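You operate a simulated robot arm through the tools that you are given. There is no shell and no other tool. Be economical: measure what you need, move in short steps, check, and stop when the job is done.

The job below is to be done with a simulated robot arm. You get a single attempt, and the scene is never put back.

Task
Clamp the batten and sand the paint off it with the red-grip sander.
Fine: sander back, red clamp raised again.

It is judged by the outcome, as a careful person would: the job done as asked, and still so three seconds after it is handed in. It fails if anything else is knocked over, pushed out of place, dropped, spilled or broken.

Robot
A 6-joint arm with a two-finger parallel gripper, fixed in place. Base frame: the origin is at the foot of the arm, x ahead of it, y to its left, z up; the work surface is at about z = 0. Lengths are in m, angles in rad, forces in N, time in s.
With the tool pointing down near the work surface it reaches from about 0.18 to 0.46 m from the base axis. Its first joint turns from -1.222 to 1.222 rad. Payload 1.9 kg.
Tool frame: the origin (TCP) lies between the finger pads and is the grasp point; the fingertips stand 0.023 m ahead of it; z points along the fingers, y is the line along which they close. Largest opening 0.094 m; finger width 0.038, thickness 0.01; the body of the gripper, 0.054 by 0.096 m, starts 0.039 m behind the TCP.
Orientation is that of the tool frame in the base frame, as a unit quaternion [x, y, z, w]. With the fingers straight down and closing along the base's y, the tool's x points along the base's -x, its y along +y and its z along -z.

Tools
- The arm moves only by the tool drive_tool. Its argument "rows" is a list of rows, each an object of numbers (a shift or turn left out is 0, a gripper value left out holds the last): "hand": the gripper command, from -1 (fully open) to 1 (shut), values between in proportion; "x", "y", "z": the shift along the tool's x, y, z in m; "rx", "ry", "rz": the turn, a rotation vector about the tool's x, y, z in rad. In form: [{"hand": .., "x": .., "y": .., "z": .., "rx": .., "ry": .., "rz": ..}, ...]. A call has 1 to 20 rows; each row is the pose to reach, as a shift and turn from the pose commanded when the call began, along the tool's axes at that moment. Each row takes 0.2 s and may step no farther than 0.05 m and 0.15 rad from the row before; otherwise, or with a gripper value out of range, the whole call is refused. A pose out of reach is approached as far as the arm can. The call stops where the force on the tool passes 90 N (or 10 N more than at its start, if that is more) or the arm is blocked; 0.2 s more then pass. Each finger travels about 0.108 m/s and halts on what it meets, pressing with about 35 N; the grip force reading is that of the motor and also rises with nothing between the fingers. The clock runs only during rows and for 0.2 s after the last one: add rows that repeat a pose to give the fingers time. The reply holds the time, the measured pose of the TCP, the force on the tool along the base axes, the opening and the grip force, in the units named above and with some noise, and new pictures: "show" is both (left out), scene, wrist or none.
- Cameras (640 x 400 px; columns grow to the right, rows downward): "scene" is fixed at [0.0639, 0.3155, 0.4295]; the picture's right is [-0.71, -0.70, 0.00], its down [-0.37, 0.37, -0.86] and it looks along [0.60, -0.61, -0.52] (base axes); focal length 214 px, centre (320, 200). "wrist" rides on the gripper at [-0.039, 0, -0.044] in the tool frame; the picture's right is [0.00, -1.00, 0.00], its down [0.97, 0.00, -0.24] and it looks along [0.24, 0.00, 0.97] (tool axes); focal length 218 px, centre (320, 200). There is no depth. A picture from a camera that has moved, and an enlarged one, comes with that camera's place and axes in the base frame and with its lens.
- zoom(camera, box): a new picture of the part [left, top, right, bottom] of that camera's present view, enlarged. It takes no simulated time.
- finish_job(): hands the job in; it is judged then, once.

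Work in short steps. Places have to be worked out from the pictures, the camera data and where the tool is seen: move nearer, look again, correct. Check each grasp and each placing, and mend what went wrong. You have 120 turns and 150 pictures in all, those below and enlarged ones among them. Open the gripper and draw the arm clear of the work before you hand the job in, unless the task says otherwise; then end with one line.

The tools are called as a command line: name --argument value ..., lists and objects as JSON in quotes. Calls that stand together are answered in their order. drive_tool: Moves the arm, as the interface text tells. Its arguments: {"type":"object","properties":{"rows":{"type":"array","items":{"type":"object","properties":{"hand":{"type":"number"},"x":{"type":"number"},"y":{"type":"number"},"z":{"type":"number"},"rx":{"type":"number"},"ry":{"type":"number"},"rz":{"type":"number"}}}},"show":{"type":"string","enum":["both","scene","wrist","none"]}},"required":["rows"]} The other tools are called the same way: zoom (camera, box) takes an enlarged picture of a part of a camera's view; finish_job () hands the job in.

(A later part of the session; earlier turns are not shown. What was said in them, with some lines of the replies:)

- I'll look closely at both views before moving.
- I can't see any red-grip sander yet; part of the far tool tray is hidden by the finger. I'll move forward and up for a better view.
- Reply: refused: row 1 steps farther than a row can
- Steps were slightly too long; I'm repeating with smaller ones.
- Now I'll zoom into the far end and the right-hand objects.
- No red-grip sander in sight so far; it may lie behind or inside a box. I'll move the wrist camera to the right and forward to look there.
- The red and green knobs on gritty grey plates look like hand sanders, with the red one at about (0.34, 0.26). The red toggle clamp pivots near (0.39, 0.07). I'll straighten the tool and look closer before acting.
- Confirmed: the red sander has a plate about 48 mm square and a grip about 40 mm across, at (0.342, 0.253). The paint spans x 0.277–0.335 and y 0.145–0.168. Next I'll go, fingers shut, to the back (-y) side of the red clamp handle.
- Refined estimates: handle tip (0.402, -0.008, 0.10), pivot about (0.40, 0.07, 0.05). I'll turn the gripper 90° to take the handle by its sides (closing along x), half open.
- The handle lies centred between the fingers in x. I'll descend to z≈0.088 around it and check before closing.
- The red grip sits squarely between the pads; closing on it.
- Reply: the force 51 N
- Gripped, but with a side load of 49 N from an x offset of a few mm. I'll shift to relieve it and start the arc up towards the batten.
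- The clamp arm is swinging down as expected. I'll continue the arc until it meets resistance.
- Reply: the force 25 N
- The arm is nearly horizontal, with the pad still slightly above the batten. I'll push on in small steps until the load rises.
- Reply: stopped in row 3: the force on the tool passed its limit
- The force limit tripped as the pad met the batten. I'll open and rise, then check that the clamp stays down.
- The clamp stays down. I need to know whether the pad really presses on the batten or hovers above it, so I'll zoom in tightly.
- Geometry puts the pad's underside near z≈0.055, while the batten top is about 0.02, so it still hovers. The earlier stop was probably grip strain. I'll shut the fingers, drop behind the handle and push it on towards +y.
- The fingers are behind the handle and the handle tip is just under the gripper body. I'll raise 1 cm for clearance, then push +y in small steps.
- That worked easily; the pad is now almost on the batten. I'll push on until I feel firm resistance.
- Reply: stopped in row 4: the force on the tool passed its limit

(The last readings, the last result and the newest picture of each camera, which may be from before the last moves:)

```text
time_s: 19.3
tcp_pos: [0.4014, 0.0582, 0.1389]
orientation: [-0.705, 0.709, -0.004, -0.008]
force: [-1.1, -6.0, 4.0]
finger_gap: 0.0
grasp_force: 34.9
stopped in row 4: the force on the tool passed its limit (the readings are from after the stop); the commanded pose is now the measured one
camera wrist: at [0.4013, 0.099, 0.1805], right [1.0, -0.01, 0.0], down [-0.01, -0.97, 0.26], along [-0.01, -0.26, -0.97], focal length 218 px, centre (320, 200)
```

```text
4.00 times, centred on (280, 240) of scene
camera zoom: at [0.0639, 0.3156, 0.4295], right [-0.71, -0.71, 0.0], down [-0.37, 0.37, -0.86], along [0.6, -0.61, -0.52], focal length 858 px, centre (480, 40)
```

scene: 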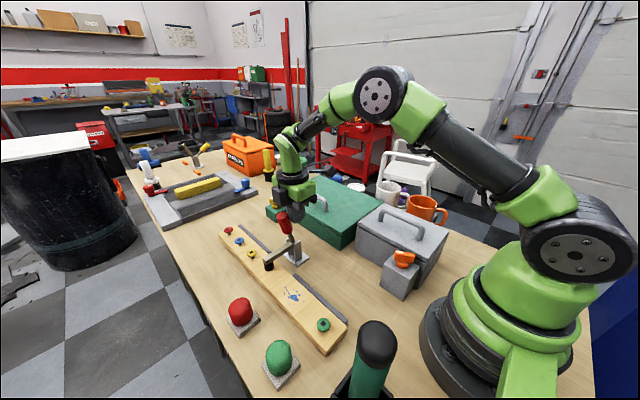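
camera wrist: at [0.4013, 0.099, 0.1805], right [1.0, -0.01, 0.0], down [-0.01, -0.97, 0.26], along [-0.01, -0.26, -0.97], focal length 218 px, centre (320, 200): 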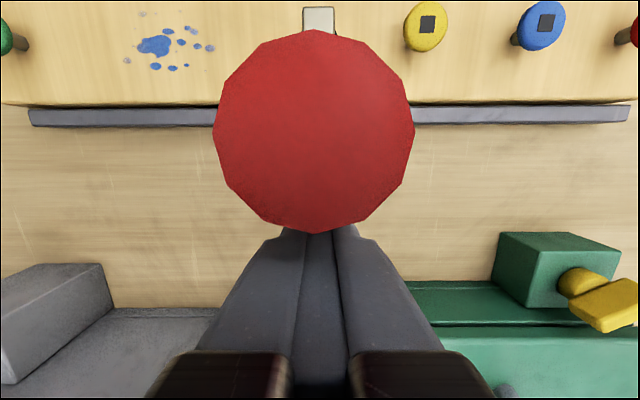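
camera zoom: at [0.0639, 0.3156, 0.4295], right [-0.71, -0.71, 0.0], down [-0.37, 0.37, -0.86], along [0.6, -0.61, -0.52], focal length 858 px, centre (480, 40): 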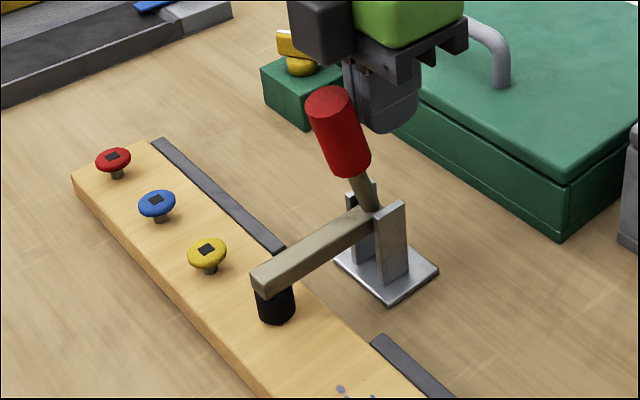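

The pad now presses on the batten and the handle has snapped past vertical. I'll back off, rise, turn the gripper back and travel above the red sander with the hand open.

drive_tool --rows '[{"x": 0.02}, {"x": 0.02, "z": -0.045}, {"x": 0.02, "z": -0.09}, {"x": 0.01, "z": -0.115, "rz": 0.13}, {"x": -0.02, "z": -0.115, "rz": 0.27, "y": 0.01}, {"x": -0.05, "z": -0.115, "rz": 0.41, "y": 0.02}, {"x": -0.08, "z": -0.115, "rz": 0.55, "y": 0.03}, {"x": -0.11, "z": -0.115, "rz": 0.69, "y": 0.04, "hand": -1}, {"x": -0.14, "z": -0.115, "rz": 0.83, "y": 0.05}, {"x": -0.17, "z": -0.115, "rz": 0.97, "y": 0.059}, {"x": -0.195, "z": -0.115, "rz": 1.11, "y": 0.059}, {"x": -0.195, "z": -0.115, "rz": 1.25, "y": 0.059}, {"x": -0.195, "z": -0.1, "rz": 1.39, "y": 0.059}, {"x": -0.195, "z": -0.08, "rz": 1.53, "y": 0.059}, {"x": -0.195, "z": -0.06, "rz": 1.5708, "y": 0.059}]'

zoom --camera "scene" --box '[220, 190, 340, 290]'

```text
time_s: 22.5
tcp_pos: [0.3425, 0.2549, 0.1949]
orientation: [0.004, 1.0, -0.008, -0.003]
force: [-0.1, -0.6, -0.5]
finger_gap: 0.0941
grasp_force: 0.1
camera wrist: at [0.3827, 0.2572, 0.2382], right [-0.01, -1.0, 0.02], down [-0.97, 0.01, 0.24], along [-0.25, -0.01, -0.97], focal length 218 px, centre (320, 200)
```

scene: 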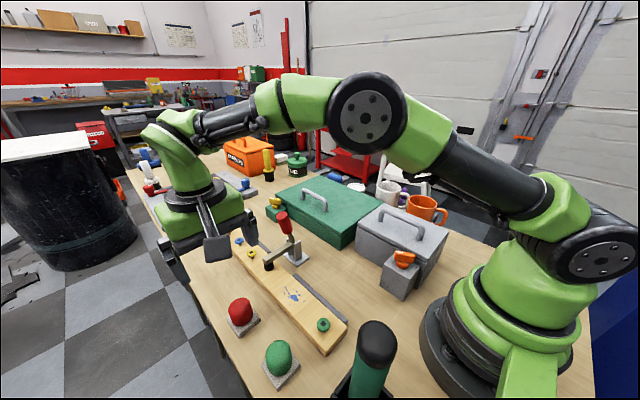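
wrist: 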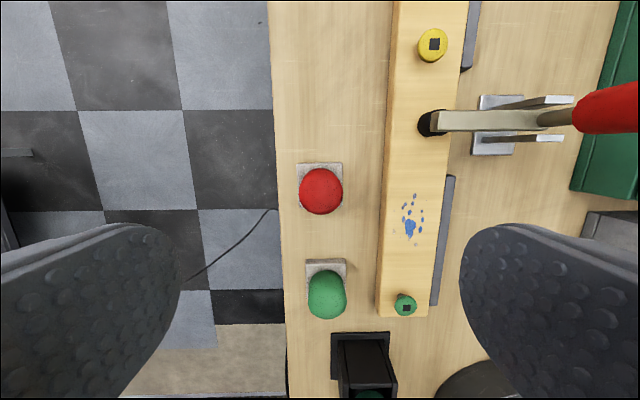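

```text
4.00 times, centred on (280, 240) of scene
camera zoom: at [0.0639, 0.3155, 0.4295], right [-0.71, -0.7, 0.0], down [-0.37, 0.37, -0.86], along [0.6, -0.61, -0.52], focal length 858 px, centre (480, 40)
```

zoom: 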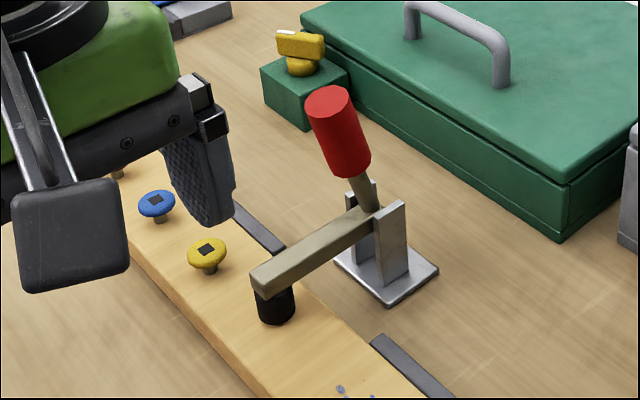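

The clamp holds. The sander is right under the TCP, with its grip top near z≈0.06. I'll trim the small tilt and descend to TCP z≈0.042.

drive_tool --rows '[{"z": 0.04, "rx": -0.016, "rz": -0.008, "y": -0.001}, {"z": 0.08, "rx": -0.016, "rz": -0.008, "y": -0.001}, {"z": 0.115, "rx": -0.016, "rz": -0.008, "y": -0.001}, {"z": 0.135, "rx": -0.016, "rz": -0.008, "y": -0.001}, {"z": 0.152, "rx": -0.016, "rz": -0.008, "y": -0.001}]'

```text
time_s: 23.7
tcp_pos: [0.3419, 0.2501, 0.0442]
orientation: [0.0, 1.0, 0.0, -0.003]
force: [-0.4, -0.2, 0.3]
finger_gap: 0.0939
grasp_force: 0.1
camera wrist: at [0.3817, 0.252, 0.0857], right [0.0, -1.0, 0.0], down [-0.97, 0.0, 0.25], along [-0.25, 0.0, -0.97], focal length 218 px, centre (320, 200)
```

scene: 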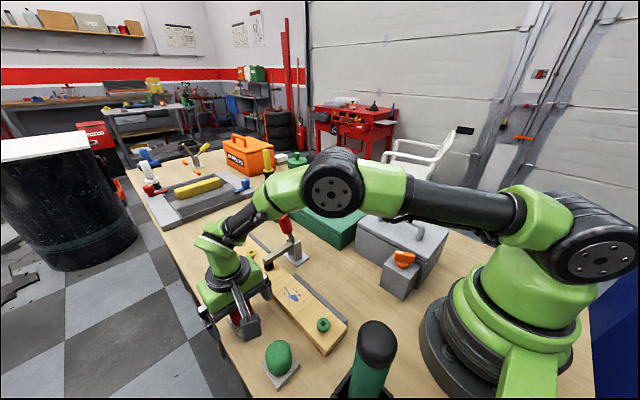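
wrist: 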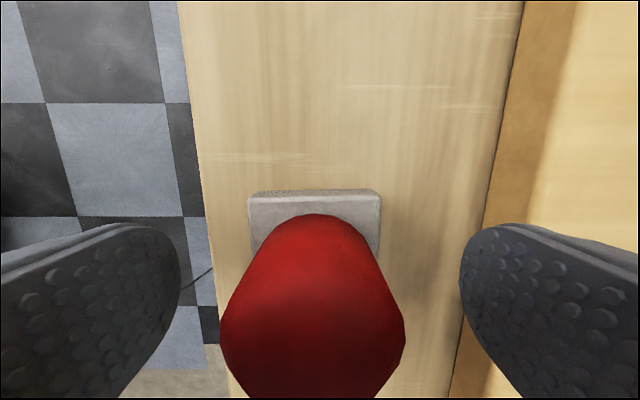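

The sander sits about 2–3 mm to +y of the TCP. I'll correct that and close on the grip.

drive_tool --rows '[{"y": 0.0025, "z": 0.002}, {"y": 0.0025, "z": 0.002, "hand": 0}, {"y": 0.0025, "z": 0.002, "hand": 1}, {"y": 0.0025, "z": 0.002}, {"y": 0.0025, "z": 0.002}]'

```text
time_s: 24.9
tcp_pos: [0.3421, 0.2539, 0.0411]
orientation: [0.0, 1.0, -0.001, -0.003]
force: [0.2, 0.0, 0.5]
finger_gap: 0.0389
grasp_force: 34.4
camera wrist: at [0.3812, 0.255, 0.0838], right [0.0, -1.0, 0.0], down [-0.97, 0.0, 0.25], along [-0.25, 0.0, -0.97], focal length 218 px, centre (320, 200)
```

scene: 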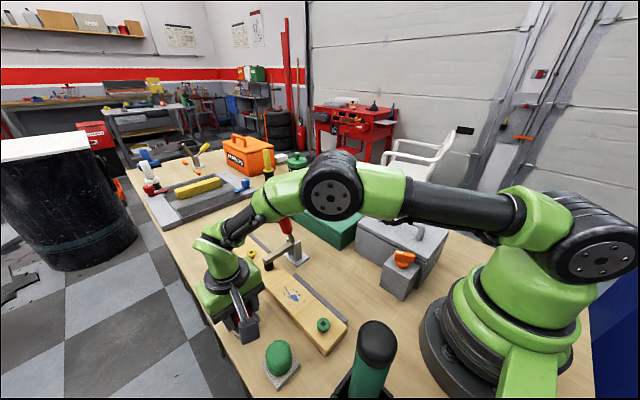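
wrist: 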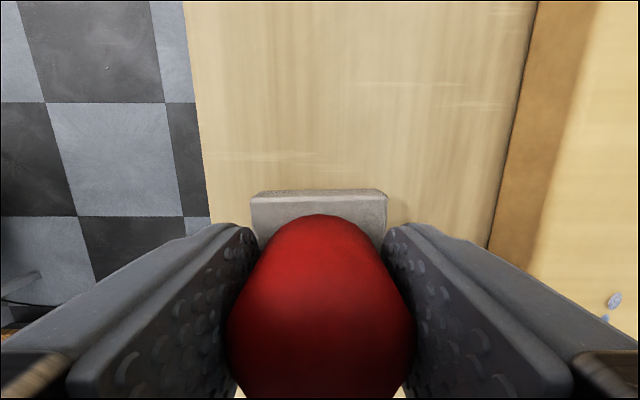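

The sander is firmly gripped (39 mm); its home TCP pose is (0.342, 0.2537, 0.0415). I'll lift it and move above the paint.

drive_tool --rows '[{"z": -0.03}, {"z": -0.06}, {"z": -0.065, "y": -0.03, "x": 0.012}, {"z": -0.065, "y": -0.065, "x": 0.025}, {"z": -0.065, "y": -0.097, "x": 0.037}, {"z": -0.055, "y": -0.097, "x": 0.037}]'

```text
time_s: 26.3
tcp_pos: [0.305, 0.1583, 0.0979]
orientation: [-0.001, 1.0, -0.001, -0.003]
force: [0.6, 0.6, -0.9]
finger_gap: 0.0392
grasp_force: 35.0
camera wrist: at [0.344, 0.1592, 0.1407], right [0.0, -1.0, 0.0], down [-0.97, 0.0, 0.25], along [-0.25, 0.0, -0.97], focal length 218 px, centre (320, 200)
```

scene: 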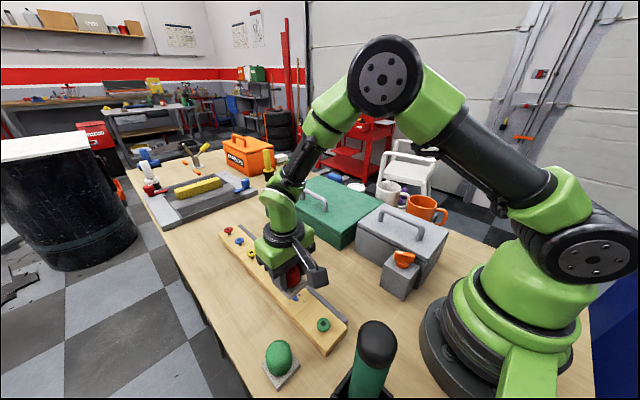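
wrist: 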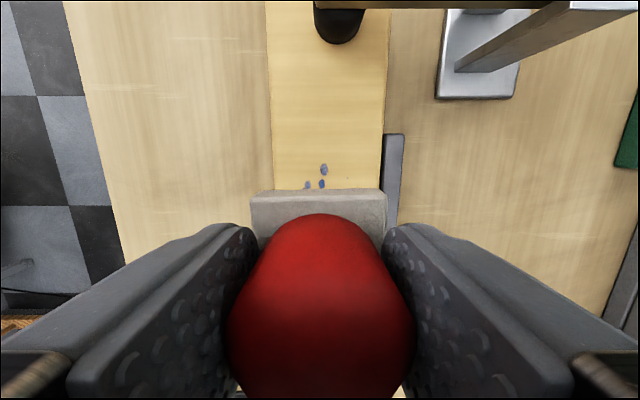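

Centred over the batten. I'll lower towards the expected contact height (TCP z≈0.062) in small steps.

drive_tool --rows '[{"z": 0.02}, {"z": 0.03}, {"z": 0.034}, {"z": 0.036}]' --show "none"

```text
time_s: 27.3
tcp_pos: [0.3067, 0.1571, 0.0612]
orientation: [0.0, 1.0, 0.0, -0.002]
force: [-6.1, -1.1, 22.3]
finger_gap: 0.039
grasp_force: 35.2
```

In contact with about 22 N down. Now sanding strokes along x, keeping this pressure.

drive_tool --rows '[{"x": 0.01}, {"x": 0.02}, {"x": 0.01}, {"x": 0}, {"x": -0.01}, {"x": -0.02}, {"x": -0.025}, {"x": -0.015}, {"x": -0.005}, {"x": 0.005}, {"x": 0.015}, {"x": 0.02}, {"x": 0.01}, {"x": 0}, {"x": -0.01}, {"x": -0.02}, {"x": -0.025}]'

```text
time_s: 30.9
tcp_pos: [0.3295, 0.1566, 0.0592]
orientation: [-0.001, 1.0, -0.001, -0.002]
force: [-0.5, -0.9, -0.8]
finger_gap: 0.0391
grasp_force: 34.8
camera wrist: at [0.3689, 0.1581, 0.1024], right [0.0, -1.0, 0.0], down [-0.97, 0.0, 0.25], along [-0.25, 0.0, -0.97], focal length 218 px, centre (320, 200)
```

scene: 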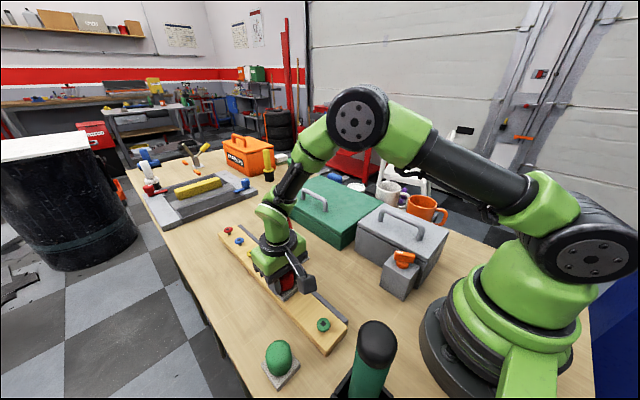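
wrist: 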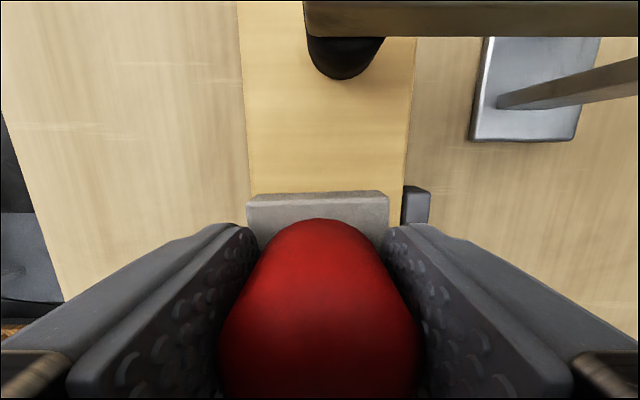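

The load has faded, so the sander may have slid up slightly in the grip. I'll lift and look at the paint.

drive_tool --rows '[{"z": -0.03}, {"z": -0.065}, {"z": -0.08, "x": -0.03}, {"z": -0.08, "x": -0.03, "y": 0.045}, {"z": -0.08, "x": -0.03, "y": 0.085}]'

zoom --camera "scene" --box '[210, 225, 370, 355]'

```text
time_s: 32.1
tcp_pos: [0.3594, 0.2416, 0.1405]
orientation: [-0.001, 1.0, -0.002, -0.002]
force: [0.7, 0.4, -0.2]
finger_gap: 0.0388
grasp_force: 34.6
camera wrist: at [0.3988, 0.2427, 0.1836], right [0.0, -1.0, 0.0], down [-0.97, 0.0, 0.25], along [-0.25, 0.0, -0.97], focal length 218 px, centre (320, 200)
```

scene: 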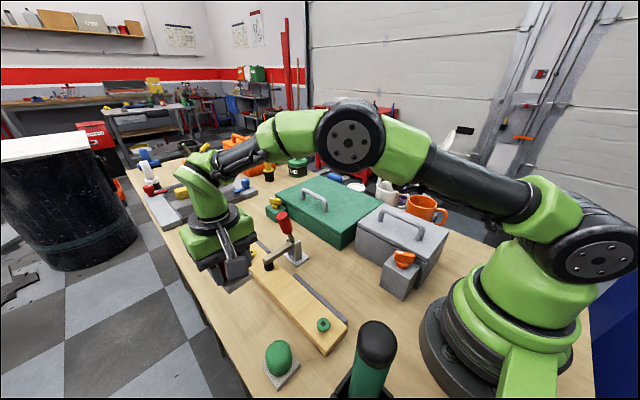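
wrist: 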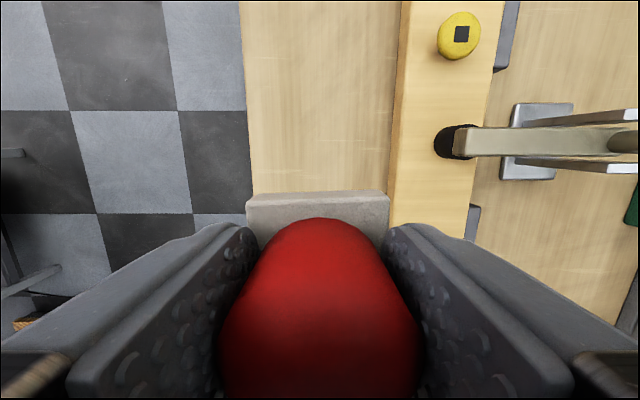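

```text
3.08 times, centred on (290, 290) of scene
camera zoom: at [0.0639, 0.3155, 0.4295], right [-0.71, -0.7, 0.0], down [-0.37, 0.37, -0.86], along [0.6, -0.61, -0.52], focal length 660 px, centre (412, -77)
```

zoom: 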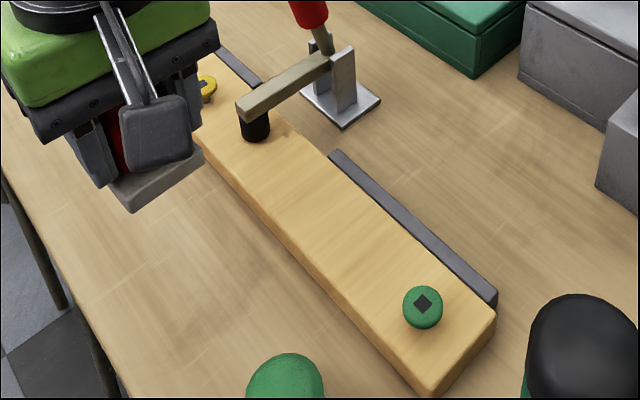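

The paint looks gone; I'll check closely for leftover specks.

zoom --camera "scene" --box '[260, 255, 340, 315]'

```text
6.67 times, centred on (300, 285) of scene
camera zoom: at [0.0639, 0.3155, 0.4295], right [-0.71, -0.7, 0.0], down [-0.37, 0.37, -0.86], along [0.6, -0.61, -0.52], focal length 1430 px, centre (453, -367)
```

zoom: 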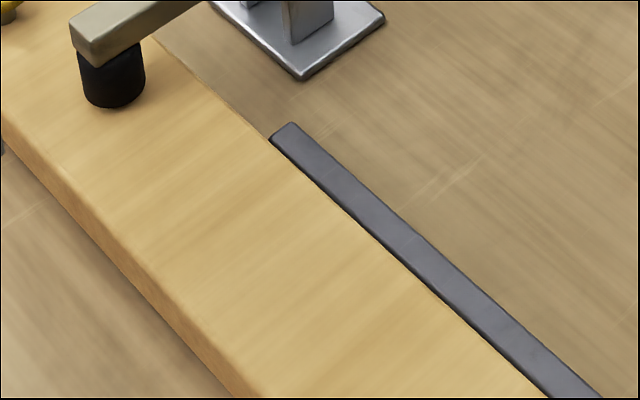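

Completely clean. Now the sander goes back: above its home spot, then down gently.

drive_tool --rows '[{"x": 0.017, "y": 0.012}, {"x": 0.017, "y": 0.012, "z": 0.04}, {"x": 0.017, "y": 0.012, "z": 0.08}, {"x": 0.017, "y": 0.012, "z": 0.095}, {"x": 0.017, "y": 0.012, "z": 0.098}, {"x": 0.017, "y": 0.012, "z": 0.1}]'

```text
time_s: 33.5
tcp_pos: [0.3444, 0.2544, 0.0405]
orientation: [0.0, 1.0, -0.001, -0.003]
force: [-0.4, 0.0, -1.5]
finger_gap: 0.0393
grasp_force: 34.9
camera wrist: at [0.3838, 0.2551, 0.083], right [0.0, -1.0, 0.0], down [-0.97, 0.0, 0.25], along [-0.25, 0.0, -0.97], focal length 218 px, centre (320, 200)
```

scene: 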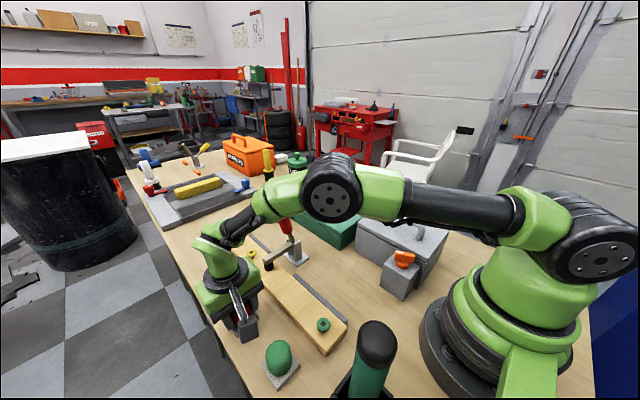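
wrist: 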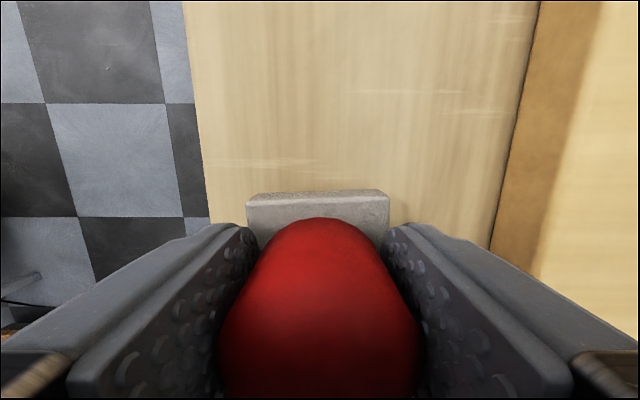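

No contact yet, and x is 2 mm off. I'll correct that and lower by 1 mm steps.

drive_tool --rows '[{"x": 0.002, "z": 0.001}, {"x": 0.002, "z": 0.002}]' --show "none"

```text
time_s: 34.1
tcp_pos: [0.3407, 0.2543, 0.0379]
orientation: [0.0, 1.0, 0.0, -0.003]
force: [-0.7, 0.4, -0.8]
finger_gap: 0.039
grasp_force: 34.8
```

drive_tool --rows '[{"z": 0.001, "x": -0.001}, {"z": 0.002, "x": -0.001}]' --show "none"

```text
time_s: 34.7
tcp_pos: [0.3432, 0.2557, 0.0367]
orientation: [0.0, 1.0, 0.0, -0.002]
force: [-6.7, -2.6, 20.5]
finger_gap: 0.0389
grasp_force: 35.0
```

The sander touches the table at TCP z≈0.037. I'll release the load slightly, open and rise.

drive_tool --rows '[{"z": -0.001}, {"z": -0.001, "hand": -0.6}, {"z": -0.001, "hand": -1}, {"z": -0.001}, {"z": -0.04}, {"z": -0.08}, {"z": -0.12}, {"z": -0.16}]'

zoom --camera "scene" --box '[210, 270, 310, 395]'

```text
time_s: 36.5
tcp_pos: [0.343, 0.2539, 0.1961]
orientation: [-0.001, 1.0, 0.0, -0.002]
force: [0.7, -0.7, 0.7]
finger_gap: 0.094
grasp_force: 0.0
camera wrist: at [0.3815, 0.2551, 0.2384], right [0.0, -1.0, 0.0], down [-0.97, 0.0, 0.25], along [-0.25, 0.0, -0.97], focal length 218 px, centre (320, 200)
```

scene: 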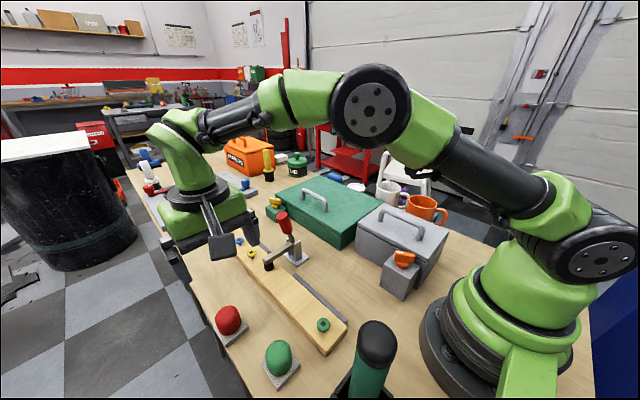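
wrist: 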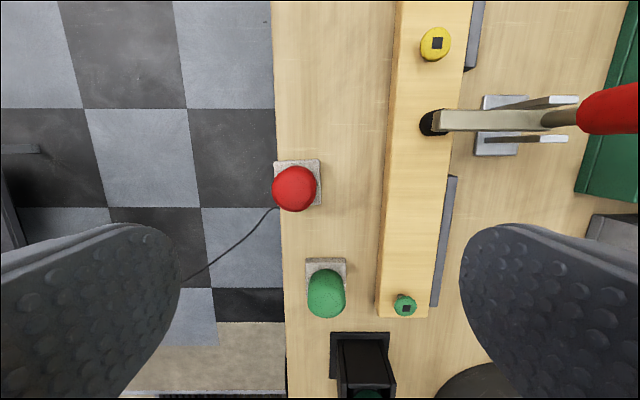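

```text
3.20 times, centred on (260, 332) of scene
camera zoom: at [0.0639, 0.3155, 0.4295], right [-0.71, -0.7, 0.0], down [-0.37, 0.37, -0.86], along [0.6, -0.61, -0.52], focal length 686 px, centre (512, -224)
```

zoom: 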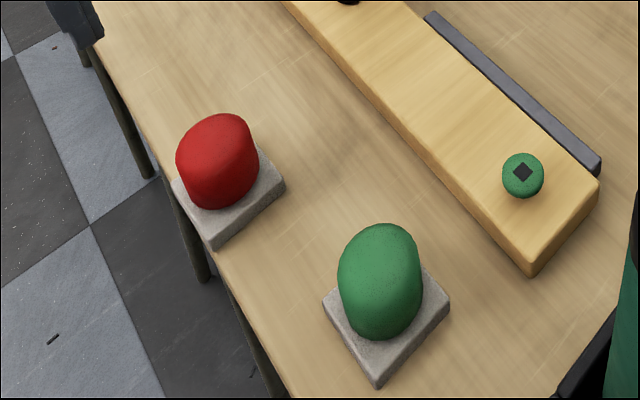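

The sander was dragged about 25 mm to +y on release, probably because a fingertip was pressing on its plate. I'll take it again, higher on the grip, and set it back. First a close look.

zoom --camera "wrist" --box '[250, 140, 350, 240]'

```text
4.00 times, centred on (300, 190) of wrist
camera zoom: at [0.3815, 0.2551, 0.2384], right [0.0, -1.0, 0.0], down [-0.97, 0.0, 0.25], along [-0.25, 0.0, -0.97], focal length 873 px, centre (400, 240)
```

zoom: 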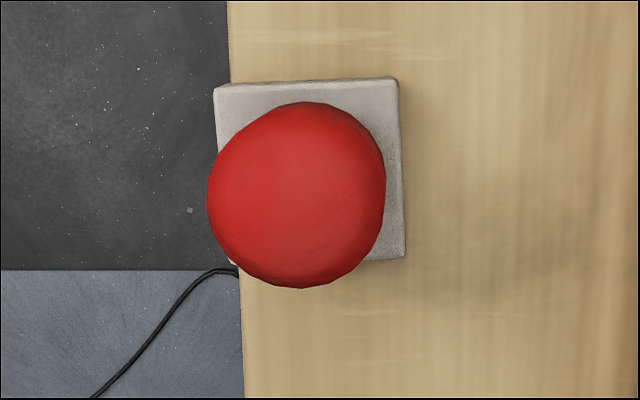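

The sander is at (0.342, 0.279) with only a tiny yaw. I'll go over it and take it higher on the grip (TCP z≈0.047).

drive_tool --rows '[{"y": 0.025}, {"y": 0.025, "z": 0.04}, {"y": 0.025, "z": 0.08}, {"y": 0.025, "z": 0.12}, {"y": 0.025, "z": 0.148}, {"y": 0.025, "z": 0.148}]' --show "wrist"

```text
time_s: 37.9
tcp_pos: [0.343, 0.2778, 0.0471]
orientation: [0.0, 1.0, -0.001, -0.003]
force: [-0.5, 0.0, 0.2]
finger_gap: 0.094
grasp_force: 0.0
camera wrist: at [0.3827, 0.2786, 0.0907], right [0.0, -1.0, 0.0], down [-0.97, 0.0, 0.25], along [-0.25, 0.0, -0.97], focal length 218 px, centre (320, 200)
```

wrist: 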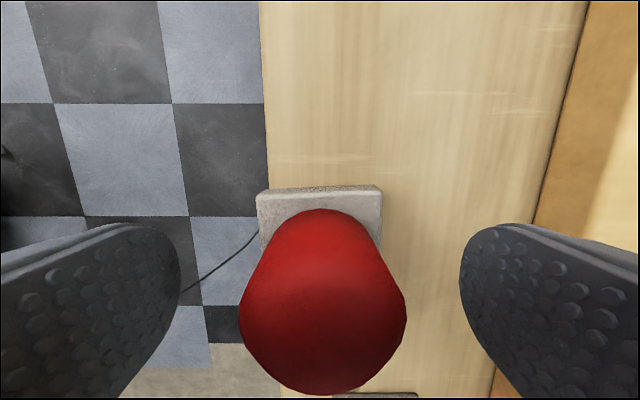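

Well centred. I'll close, lift 1 cm, shift 25 mm back to -y with a slight yaw fix, and hover just above the table.

drive_tool --rows '[{"hand": 0}, {"hand": 1}, {"hand": 1}, {"hand": 1}, {"z": -0.01}, {"z": -0.01, "y": -0.012, "rz": 0.03}, {"z": -0.01, "y": -0.025, "rz": 0.03}, {"z": -0.01, "y": -0.025, "rz": 0.03}]' --show "wrist"

```text
time_s: 39.7
tcp_pos: [0.3426, 0.2532, 0.0581]
orientation: [0.014, 1.0, -0.001, -0.003]
force: [-0.6, -0.3, -0.6]
finger_gap: 0.039
grasp_force: 34.5
camera wrist: at [0.3826, 0.254, 0.1013], right [-0.03, -1.0, 0.0], down [-0.97, 0.03, 0.24], along [-0.24, 0.01, -0.97], focal length 218 px, centre (320, 200)
```

wrist: 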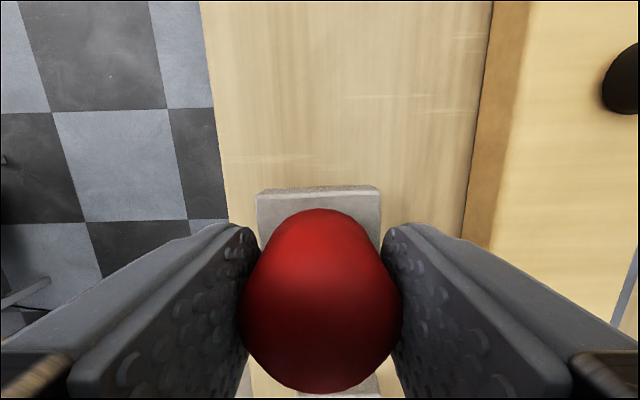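

Now lower to touch (expected TCP z≈0.047).

drive_tool --rows '[{"z": 0.005}, {"z": 0.008}, {"z": 0.0095}, {"z": 0.0105}]' --show "none"

```text
time_s: 40.7
tcp_pos: [0.3426, 0.2553, 0.0481]
orientation: [0.015, 1.0, 0.001, -0.003]
force: [-1.6, -0.4, 5.2]
finger_gap: 0.039
grasp_force: 34.9
```

Light contact (5 N). I'll open only partly first and check that it stays.

drive_tool --rows '[{"hand": 0.12}, {"hand": 0.05}, {"hand": -0.05}, {"hand": -0.15}]' --show "wrist"

```text
time_s: 41.7
tcp_pos: [0.3419, 0.2539, 0.0495]
orientation: [0.014, 1.0, -0.001, -0.002]
force: [0.7, 0.1, -0.5]
finger_gap: 0.054
grasp_force: 0.1
camera wrist: at [0.3823, 0.2544, 0.0906], right [-0.03, -1.0, 0.0], down [-0.97, 0.03, 0.25], along [-0.25, 0.01, -0.97], focal length 218 px, centre (320, 200)
```

wrist: 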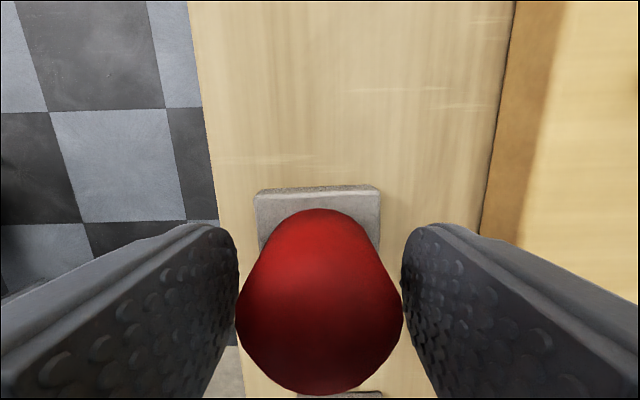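

Released in place this time. I'll open wider and rise straight up.

drive_tool --rows '[{"z": -0.004, "hand": -0.5}, {"z": -0.02, "hand": -1}, {"z": -0.06}, {"z": -0.1}, {"z": -0.147, "rz": -0.03}]'

zoom --camera "scene" --box '[210, 270, 310, 395]'

```text
time_s: 42.9
tcp_pos: [0.3433, 0.2531, 0.1958]
orientation: [0.0, 1.0, -0.001, -0.002]
force: [0.4, 0.5, -0.1]
finger_gap: 0.0939
grasp_force: 0.1
camera wrist: at [0.3828, 0.2534, 0.2381], right [0.0, -1.0, 0.0], down [-0.97, 0.0, 0.25], along [-0.25, 0.0, -0.97], focal length 218 px, centre (320, 200)
```

scene: 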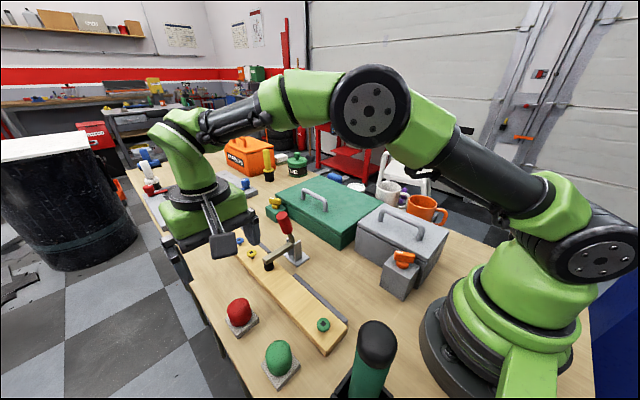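
wrist: 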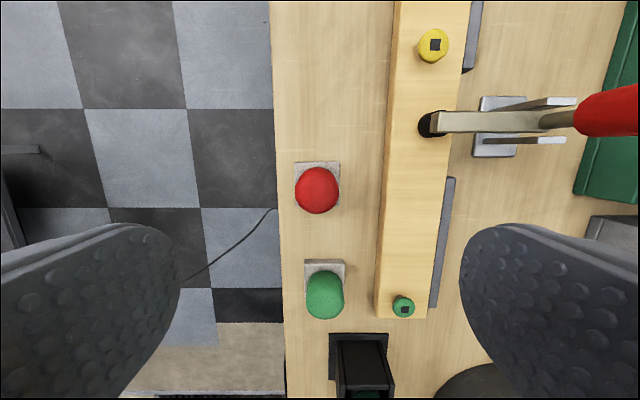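

```text
3.20 times, centred on (260, 332) of scene
camera zoom: at [0.0639, 0.3155, 0.4295], right [-0.71, -0.7, 0.0], down [-0.37, 0.37, -0.86], along [0.6, -0.61, -0.52], focal length 686 px, centre (512, -224)
```

zoom: 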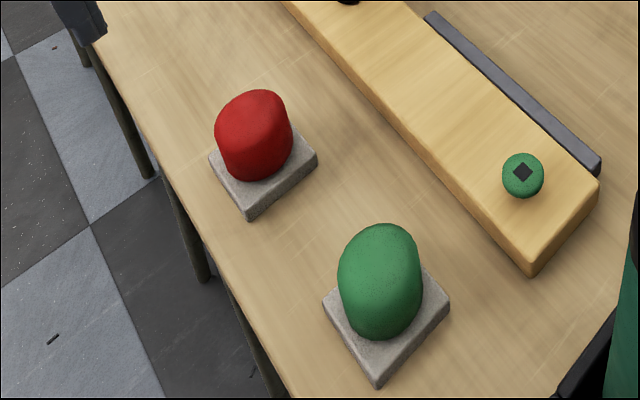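

The sander is back within about 2–3 mm of its original spot and the paint is gone. Next, the clamp: fingers shut, come down on the +y side of the handle and push it back.

drive_tool --rows '[{"hand": 1, "x": -0.02, "y": -0.03}, {"x": -0.04, "y": -0.06}, {"x": -0.058, "y": -0.095}, {"x": -0.058, "y": -0.099}, {"x": -0.058, "y": -0.099, "z": 0.03}, {"x": -0.058, "y": -0.099, "z": 0.055}]'

```text
time_s: 44.3
tcp_pos: [0.4008, 0.1529, 0.1406]
orientation: [0.0, 1.0, 0.0, -0.002]
force: [0.3, 0.3, 0.2]
finger_gap: 0.0
grasp_force: 35.3
camera wrist: at [0.4397, 0.1552, 0.1827], right [0.0, -1.0, 0.0], down [-0.97, 0.0, 0.25], along [-0.25, 0.0, -0.97], focal length 218 px, centre (320, 200)
```

scene: 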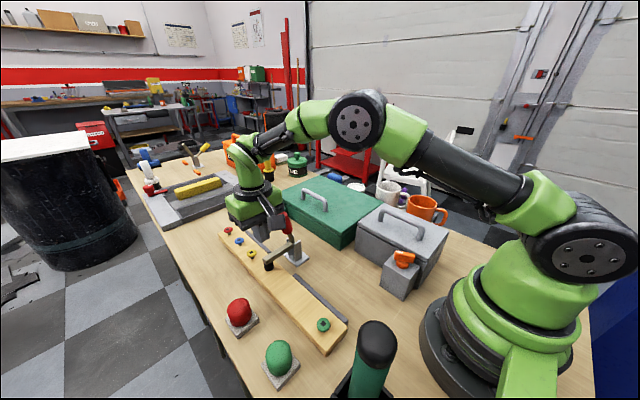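
wrist: 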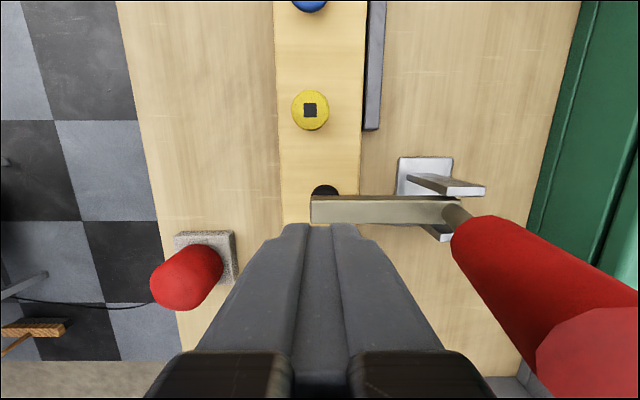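

In position. I'll push the handle to -y in small steps.

drive_tool --rows '[{"y": -0.015}, {"y": -0.027}, {"y": -0.035}, {"y": -0.043}, {"y": -0.051}, {"y": -0.059}, {"y": -0.067}, {"y": -0.075}, {"y": -0.083}]'

zoom --camera "scene" --box '[220, 190, 340, 290]'

```text
time_s: 46.3
tcp_pos: [0.4007, 0.0719, 0.139]
orientation: [-0.001, 1.0, 0.0, -0.003]
force: [0.3, 2.5, 0.3]
finger_gap: 0.0001
grasp_force: 34.9
camera wrist: at [0.441, 0.0726, 0.1822], right [0.0, -1.0, 0.0], down [-0.97, 0.0, 0.25], along [-0.25, 0.0, -0.97], focal length 218 px, centre (320, 200)
```

scene: 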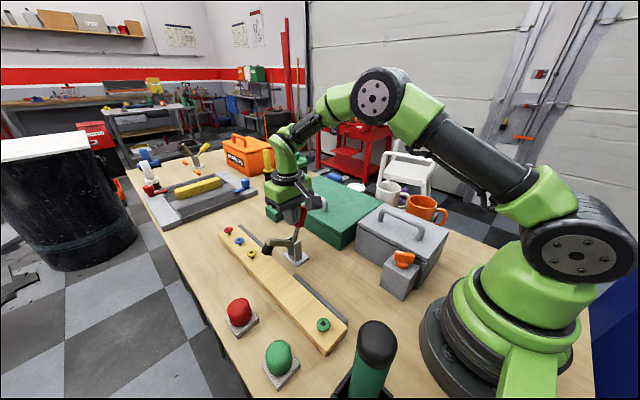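
wrist: 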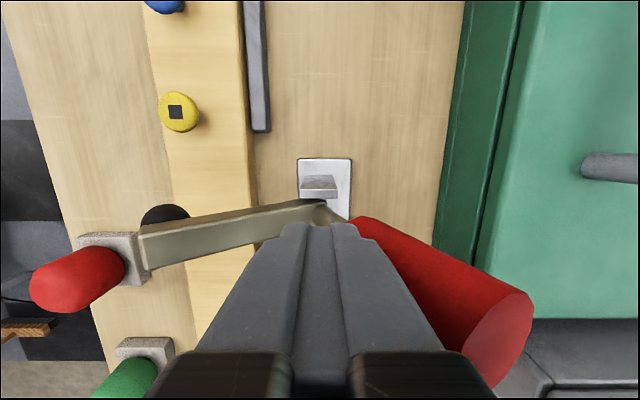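

```text
4.00 times, centred on (280, 240) of scene
camera zoom: at [0.0639, 0.3155, 0.4295], right [-0.71, -0.7, 0.0], down [-0.37, 0.37, -0.86], along [0.6, -0.61, -0.52], focal length 858 px, centre (480, 40)
```

zoom: 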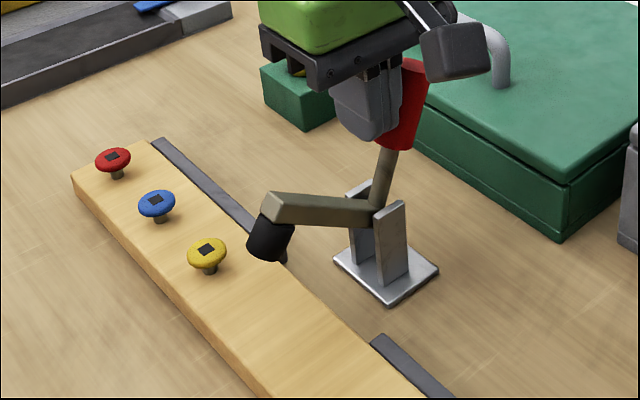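

The pad is lifting. I'll continue back and slightly down, following the handle.

drive_tool --rows '[{"y": -0.008, "z": 0.001}, {"y": -0.016, "z": 0.003}, {"y": -0.024, "z": 0.006}, {"y": -0.031, "z": 0.01}, {"y": -0.038, "z": 0.014}]'

zoom --camera "scene" --box '[220, 190, 340, 290]'

```text
time_s: 47.5
tcp_pos: [0.4015, 0.0323, 0.1261]
orientation: [-0.001, 1.0, -0.001, -0.002]
force: [-0.7, 0.5, 1.2]
finger_gap: 0.0
grasp_force: 35.3
camera wrist: at [0.4403, 0.0345, 0.1684], right [0.0, -1.0, 0.0], down [-0.97, 0.0, 0.24], along [-0.24, 0.0, -0.97], focal length 218 px, centre (320, 200)
```

scene: 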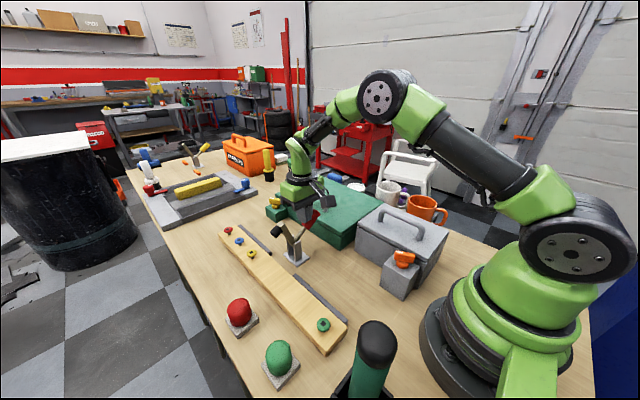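
wrist: 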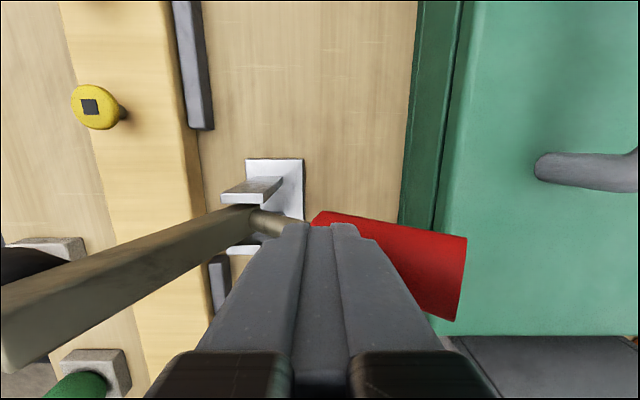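

```text
4.00 times, centred on (280, 240) of scene
camera zoom: at [0.0639, 0.3155, 0.4295], right [-0.71, -0.7, 0.0], down [-0.37, 0.37, -0.86], along [0.6, -0.61, -0.52], focal length 858 px, centre (480, 40)
```

zoom: 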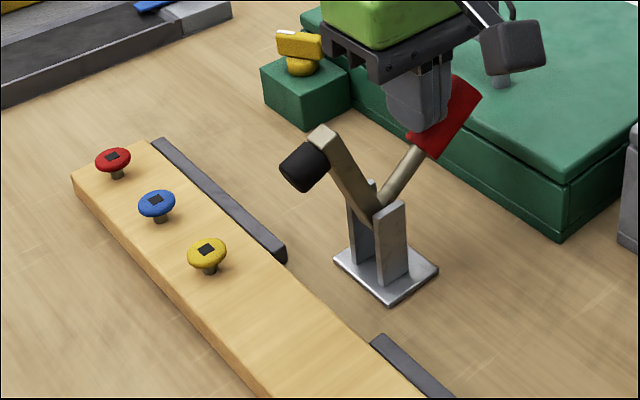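

The clamp matches its original raised position. I'll rise clear, open and retreat, then do a final check.

drive_tool --rows '[{"y": 0.004, "z": -0.03}, {"y": 0.004, "z": -0.07}, {"y": 0.004, "z": -0.11}, {"y": 0.02, "z": -0.15, "x": 0.02}, {"y": 0.03, "z": -0.18, "x": 0.05, "hand": -1}, {"y": 0.03, "z": -0.2, "x": 0.08}, {"y": 0.03, "z": -0.2, "x": 0.08}]'

zoom --camera "scene" --box '[200, 190, 360, 350]'

```text
time_s: 49.1
tcp_pos: [0.3214, 0.0635, 0.325]
orientation: [0.0, 1.0, -0.001, -0.002]
force: [-0.4, -0.4, 0.2]
finger_gap: 0.0938
grasp_force: 0.1
camera wrist: at [0.361, 0.0653, 0.3674], right [0.0, -1.0, 0.0], down [-0.97, 0.0, 0.25], along [-0.25, 0.0, -0.97], focal length 218 px, centre (320, 200)
```

scene: 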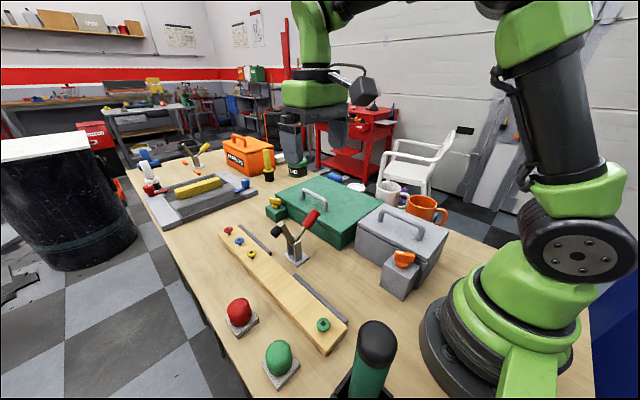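
wrist: 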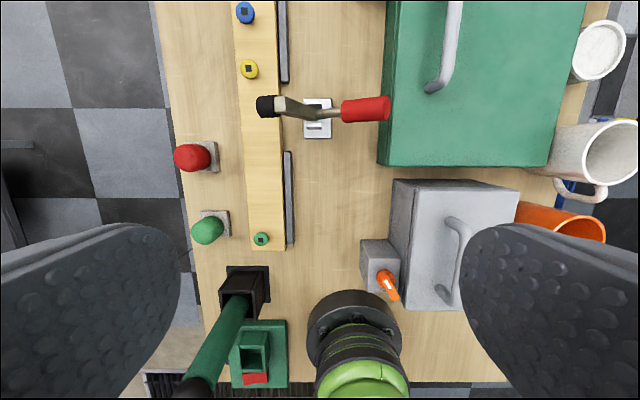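

```text
2.50 times, centred on (280, 270) of scene
camera zoom: at [0.0639, 0.3155, 0.4295], right [-0.71, -0.7, 0.0], down [-0.37, 0.37, -0.86], along [0.6, -0.61, -0.52], focal length 536 px, centre (420, 25)
```

zoom: 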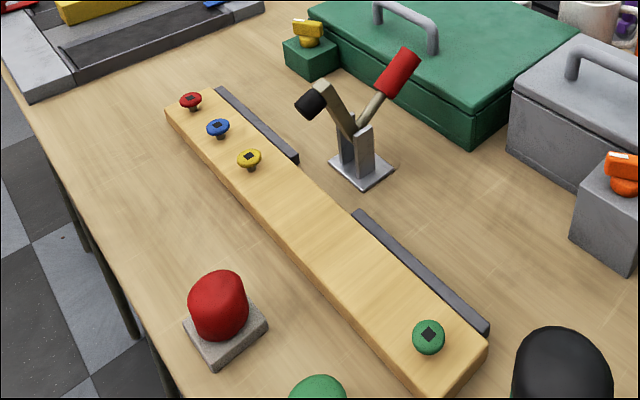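

The paint is off, the sander is back, the red clamp is raised, the batten is unmoved, and the arm is clear with the gripper open. I'm handing the job in.

finish_job

```text
The job is handed in.
```

I clamped the batten, sanded the paint off it, and raised the red clamp again; the red-grip sander is back within about 2–3 mm of its original spot, after it slid on the first set-down and I re-placed it.
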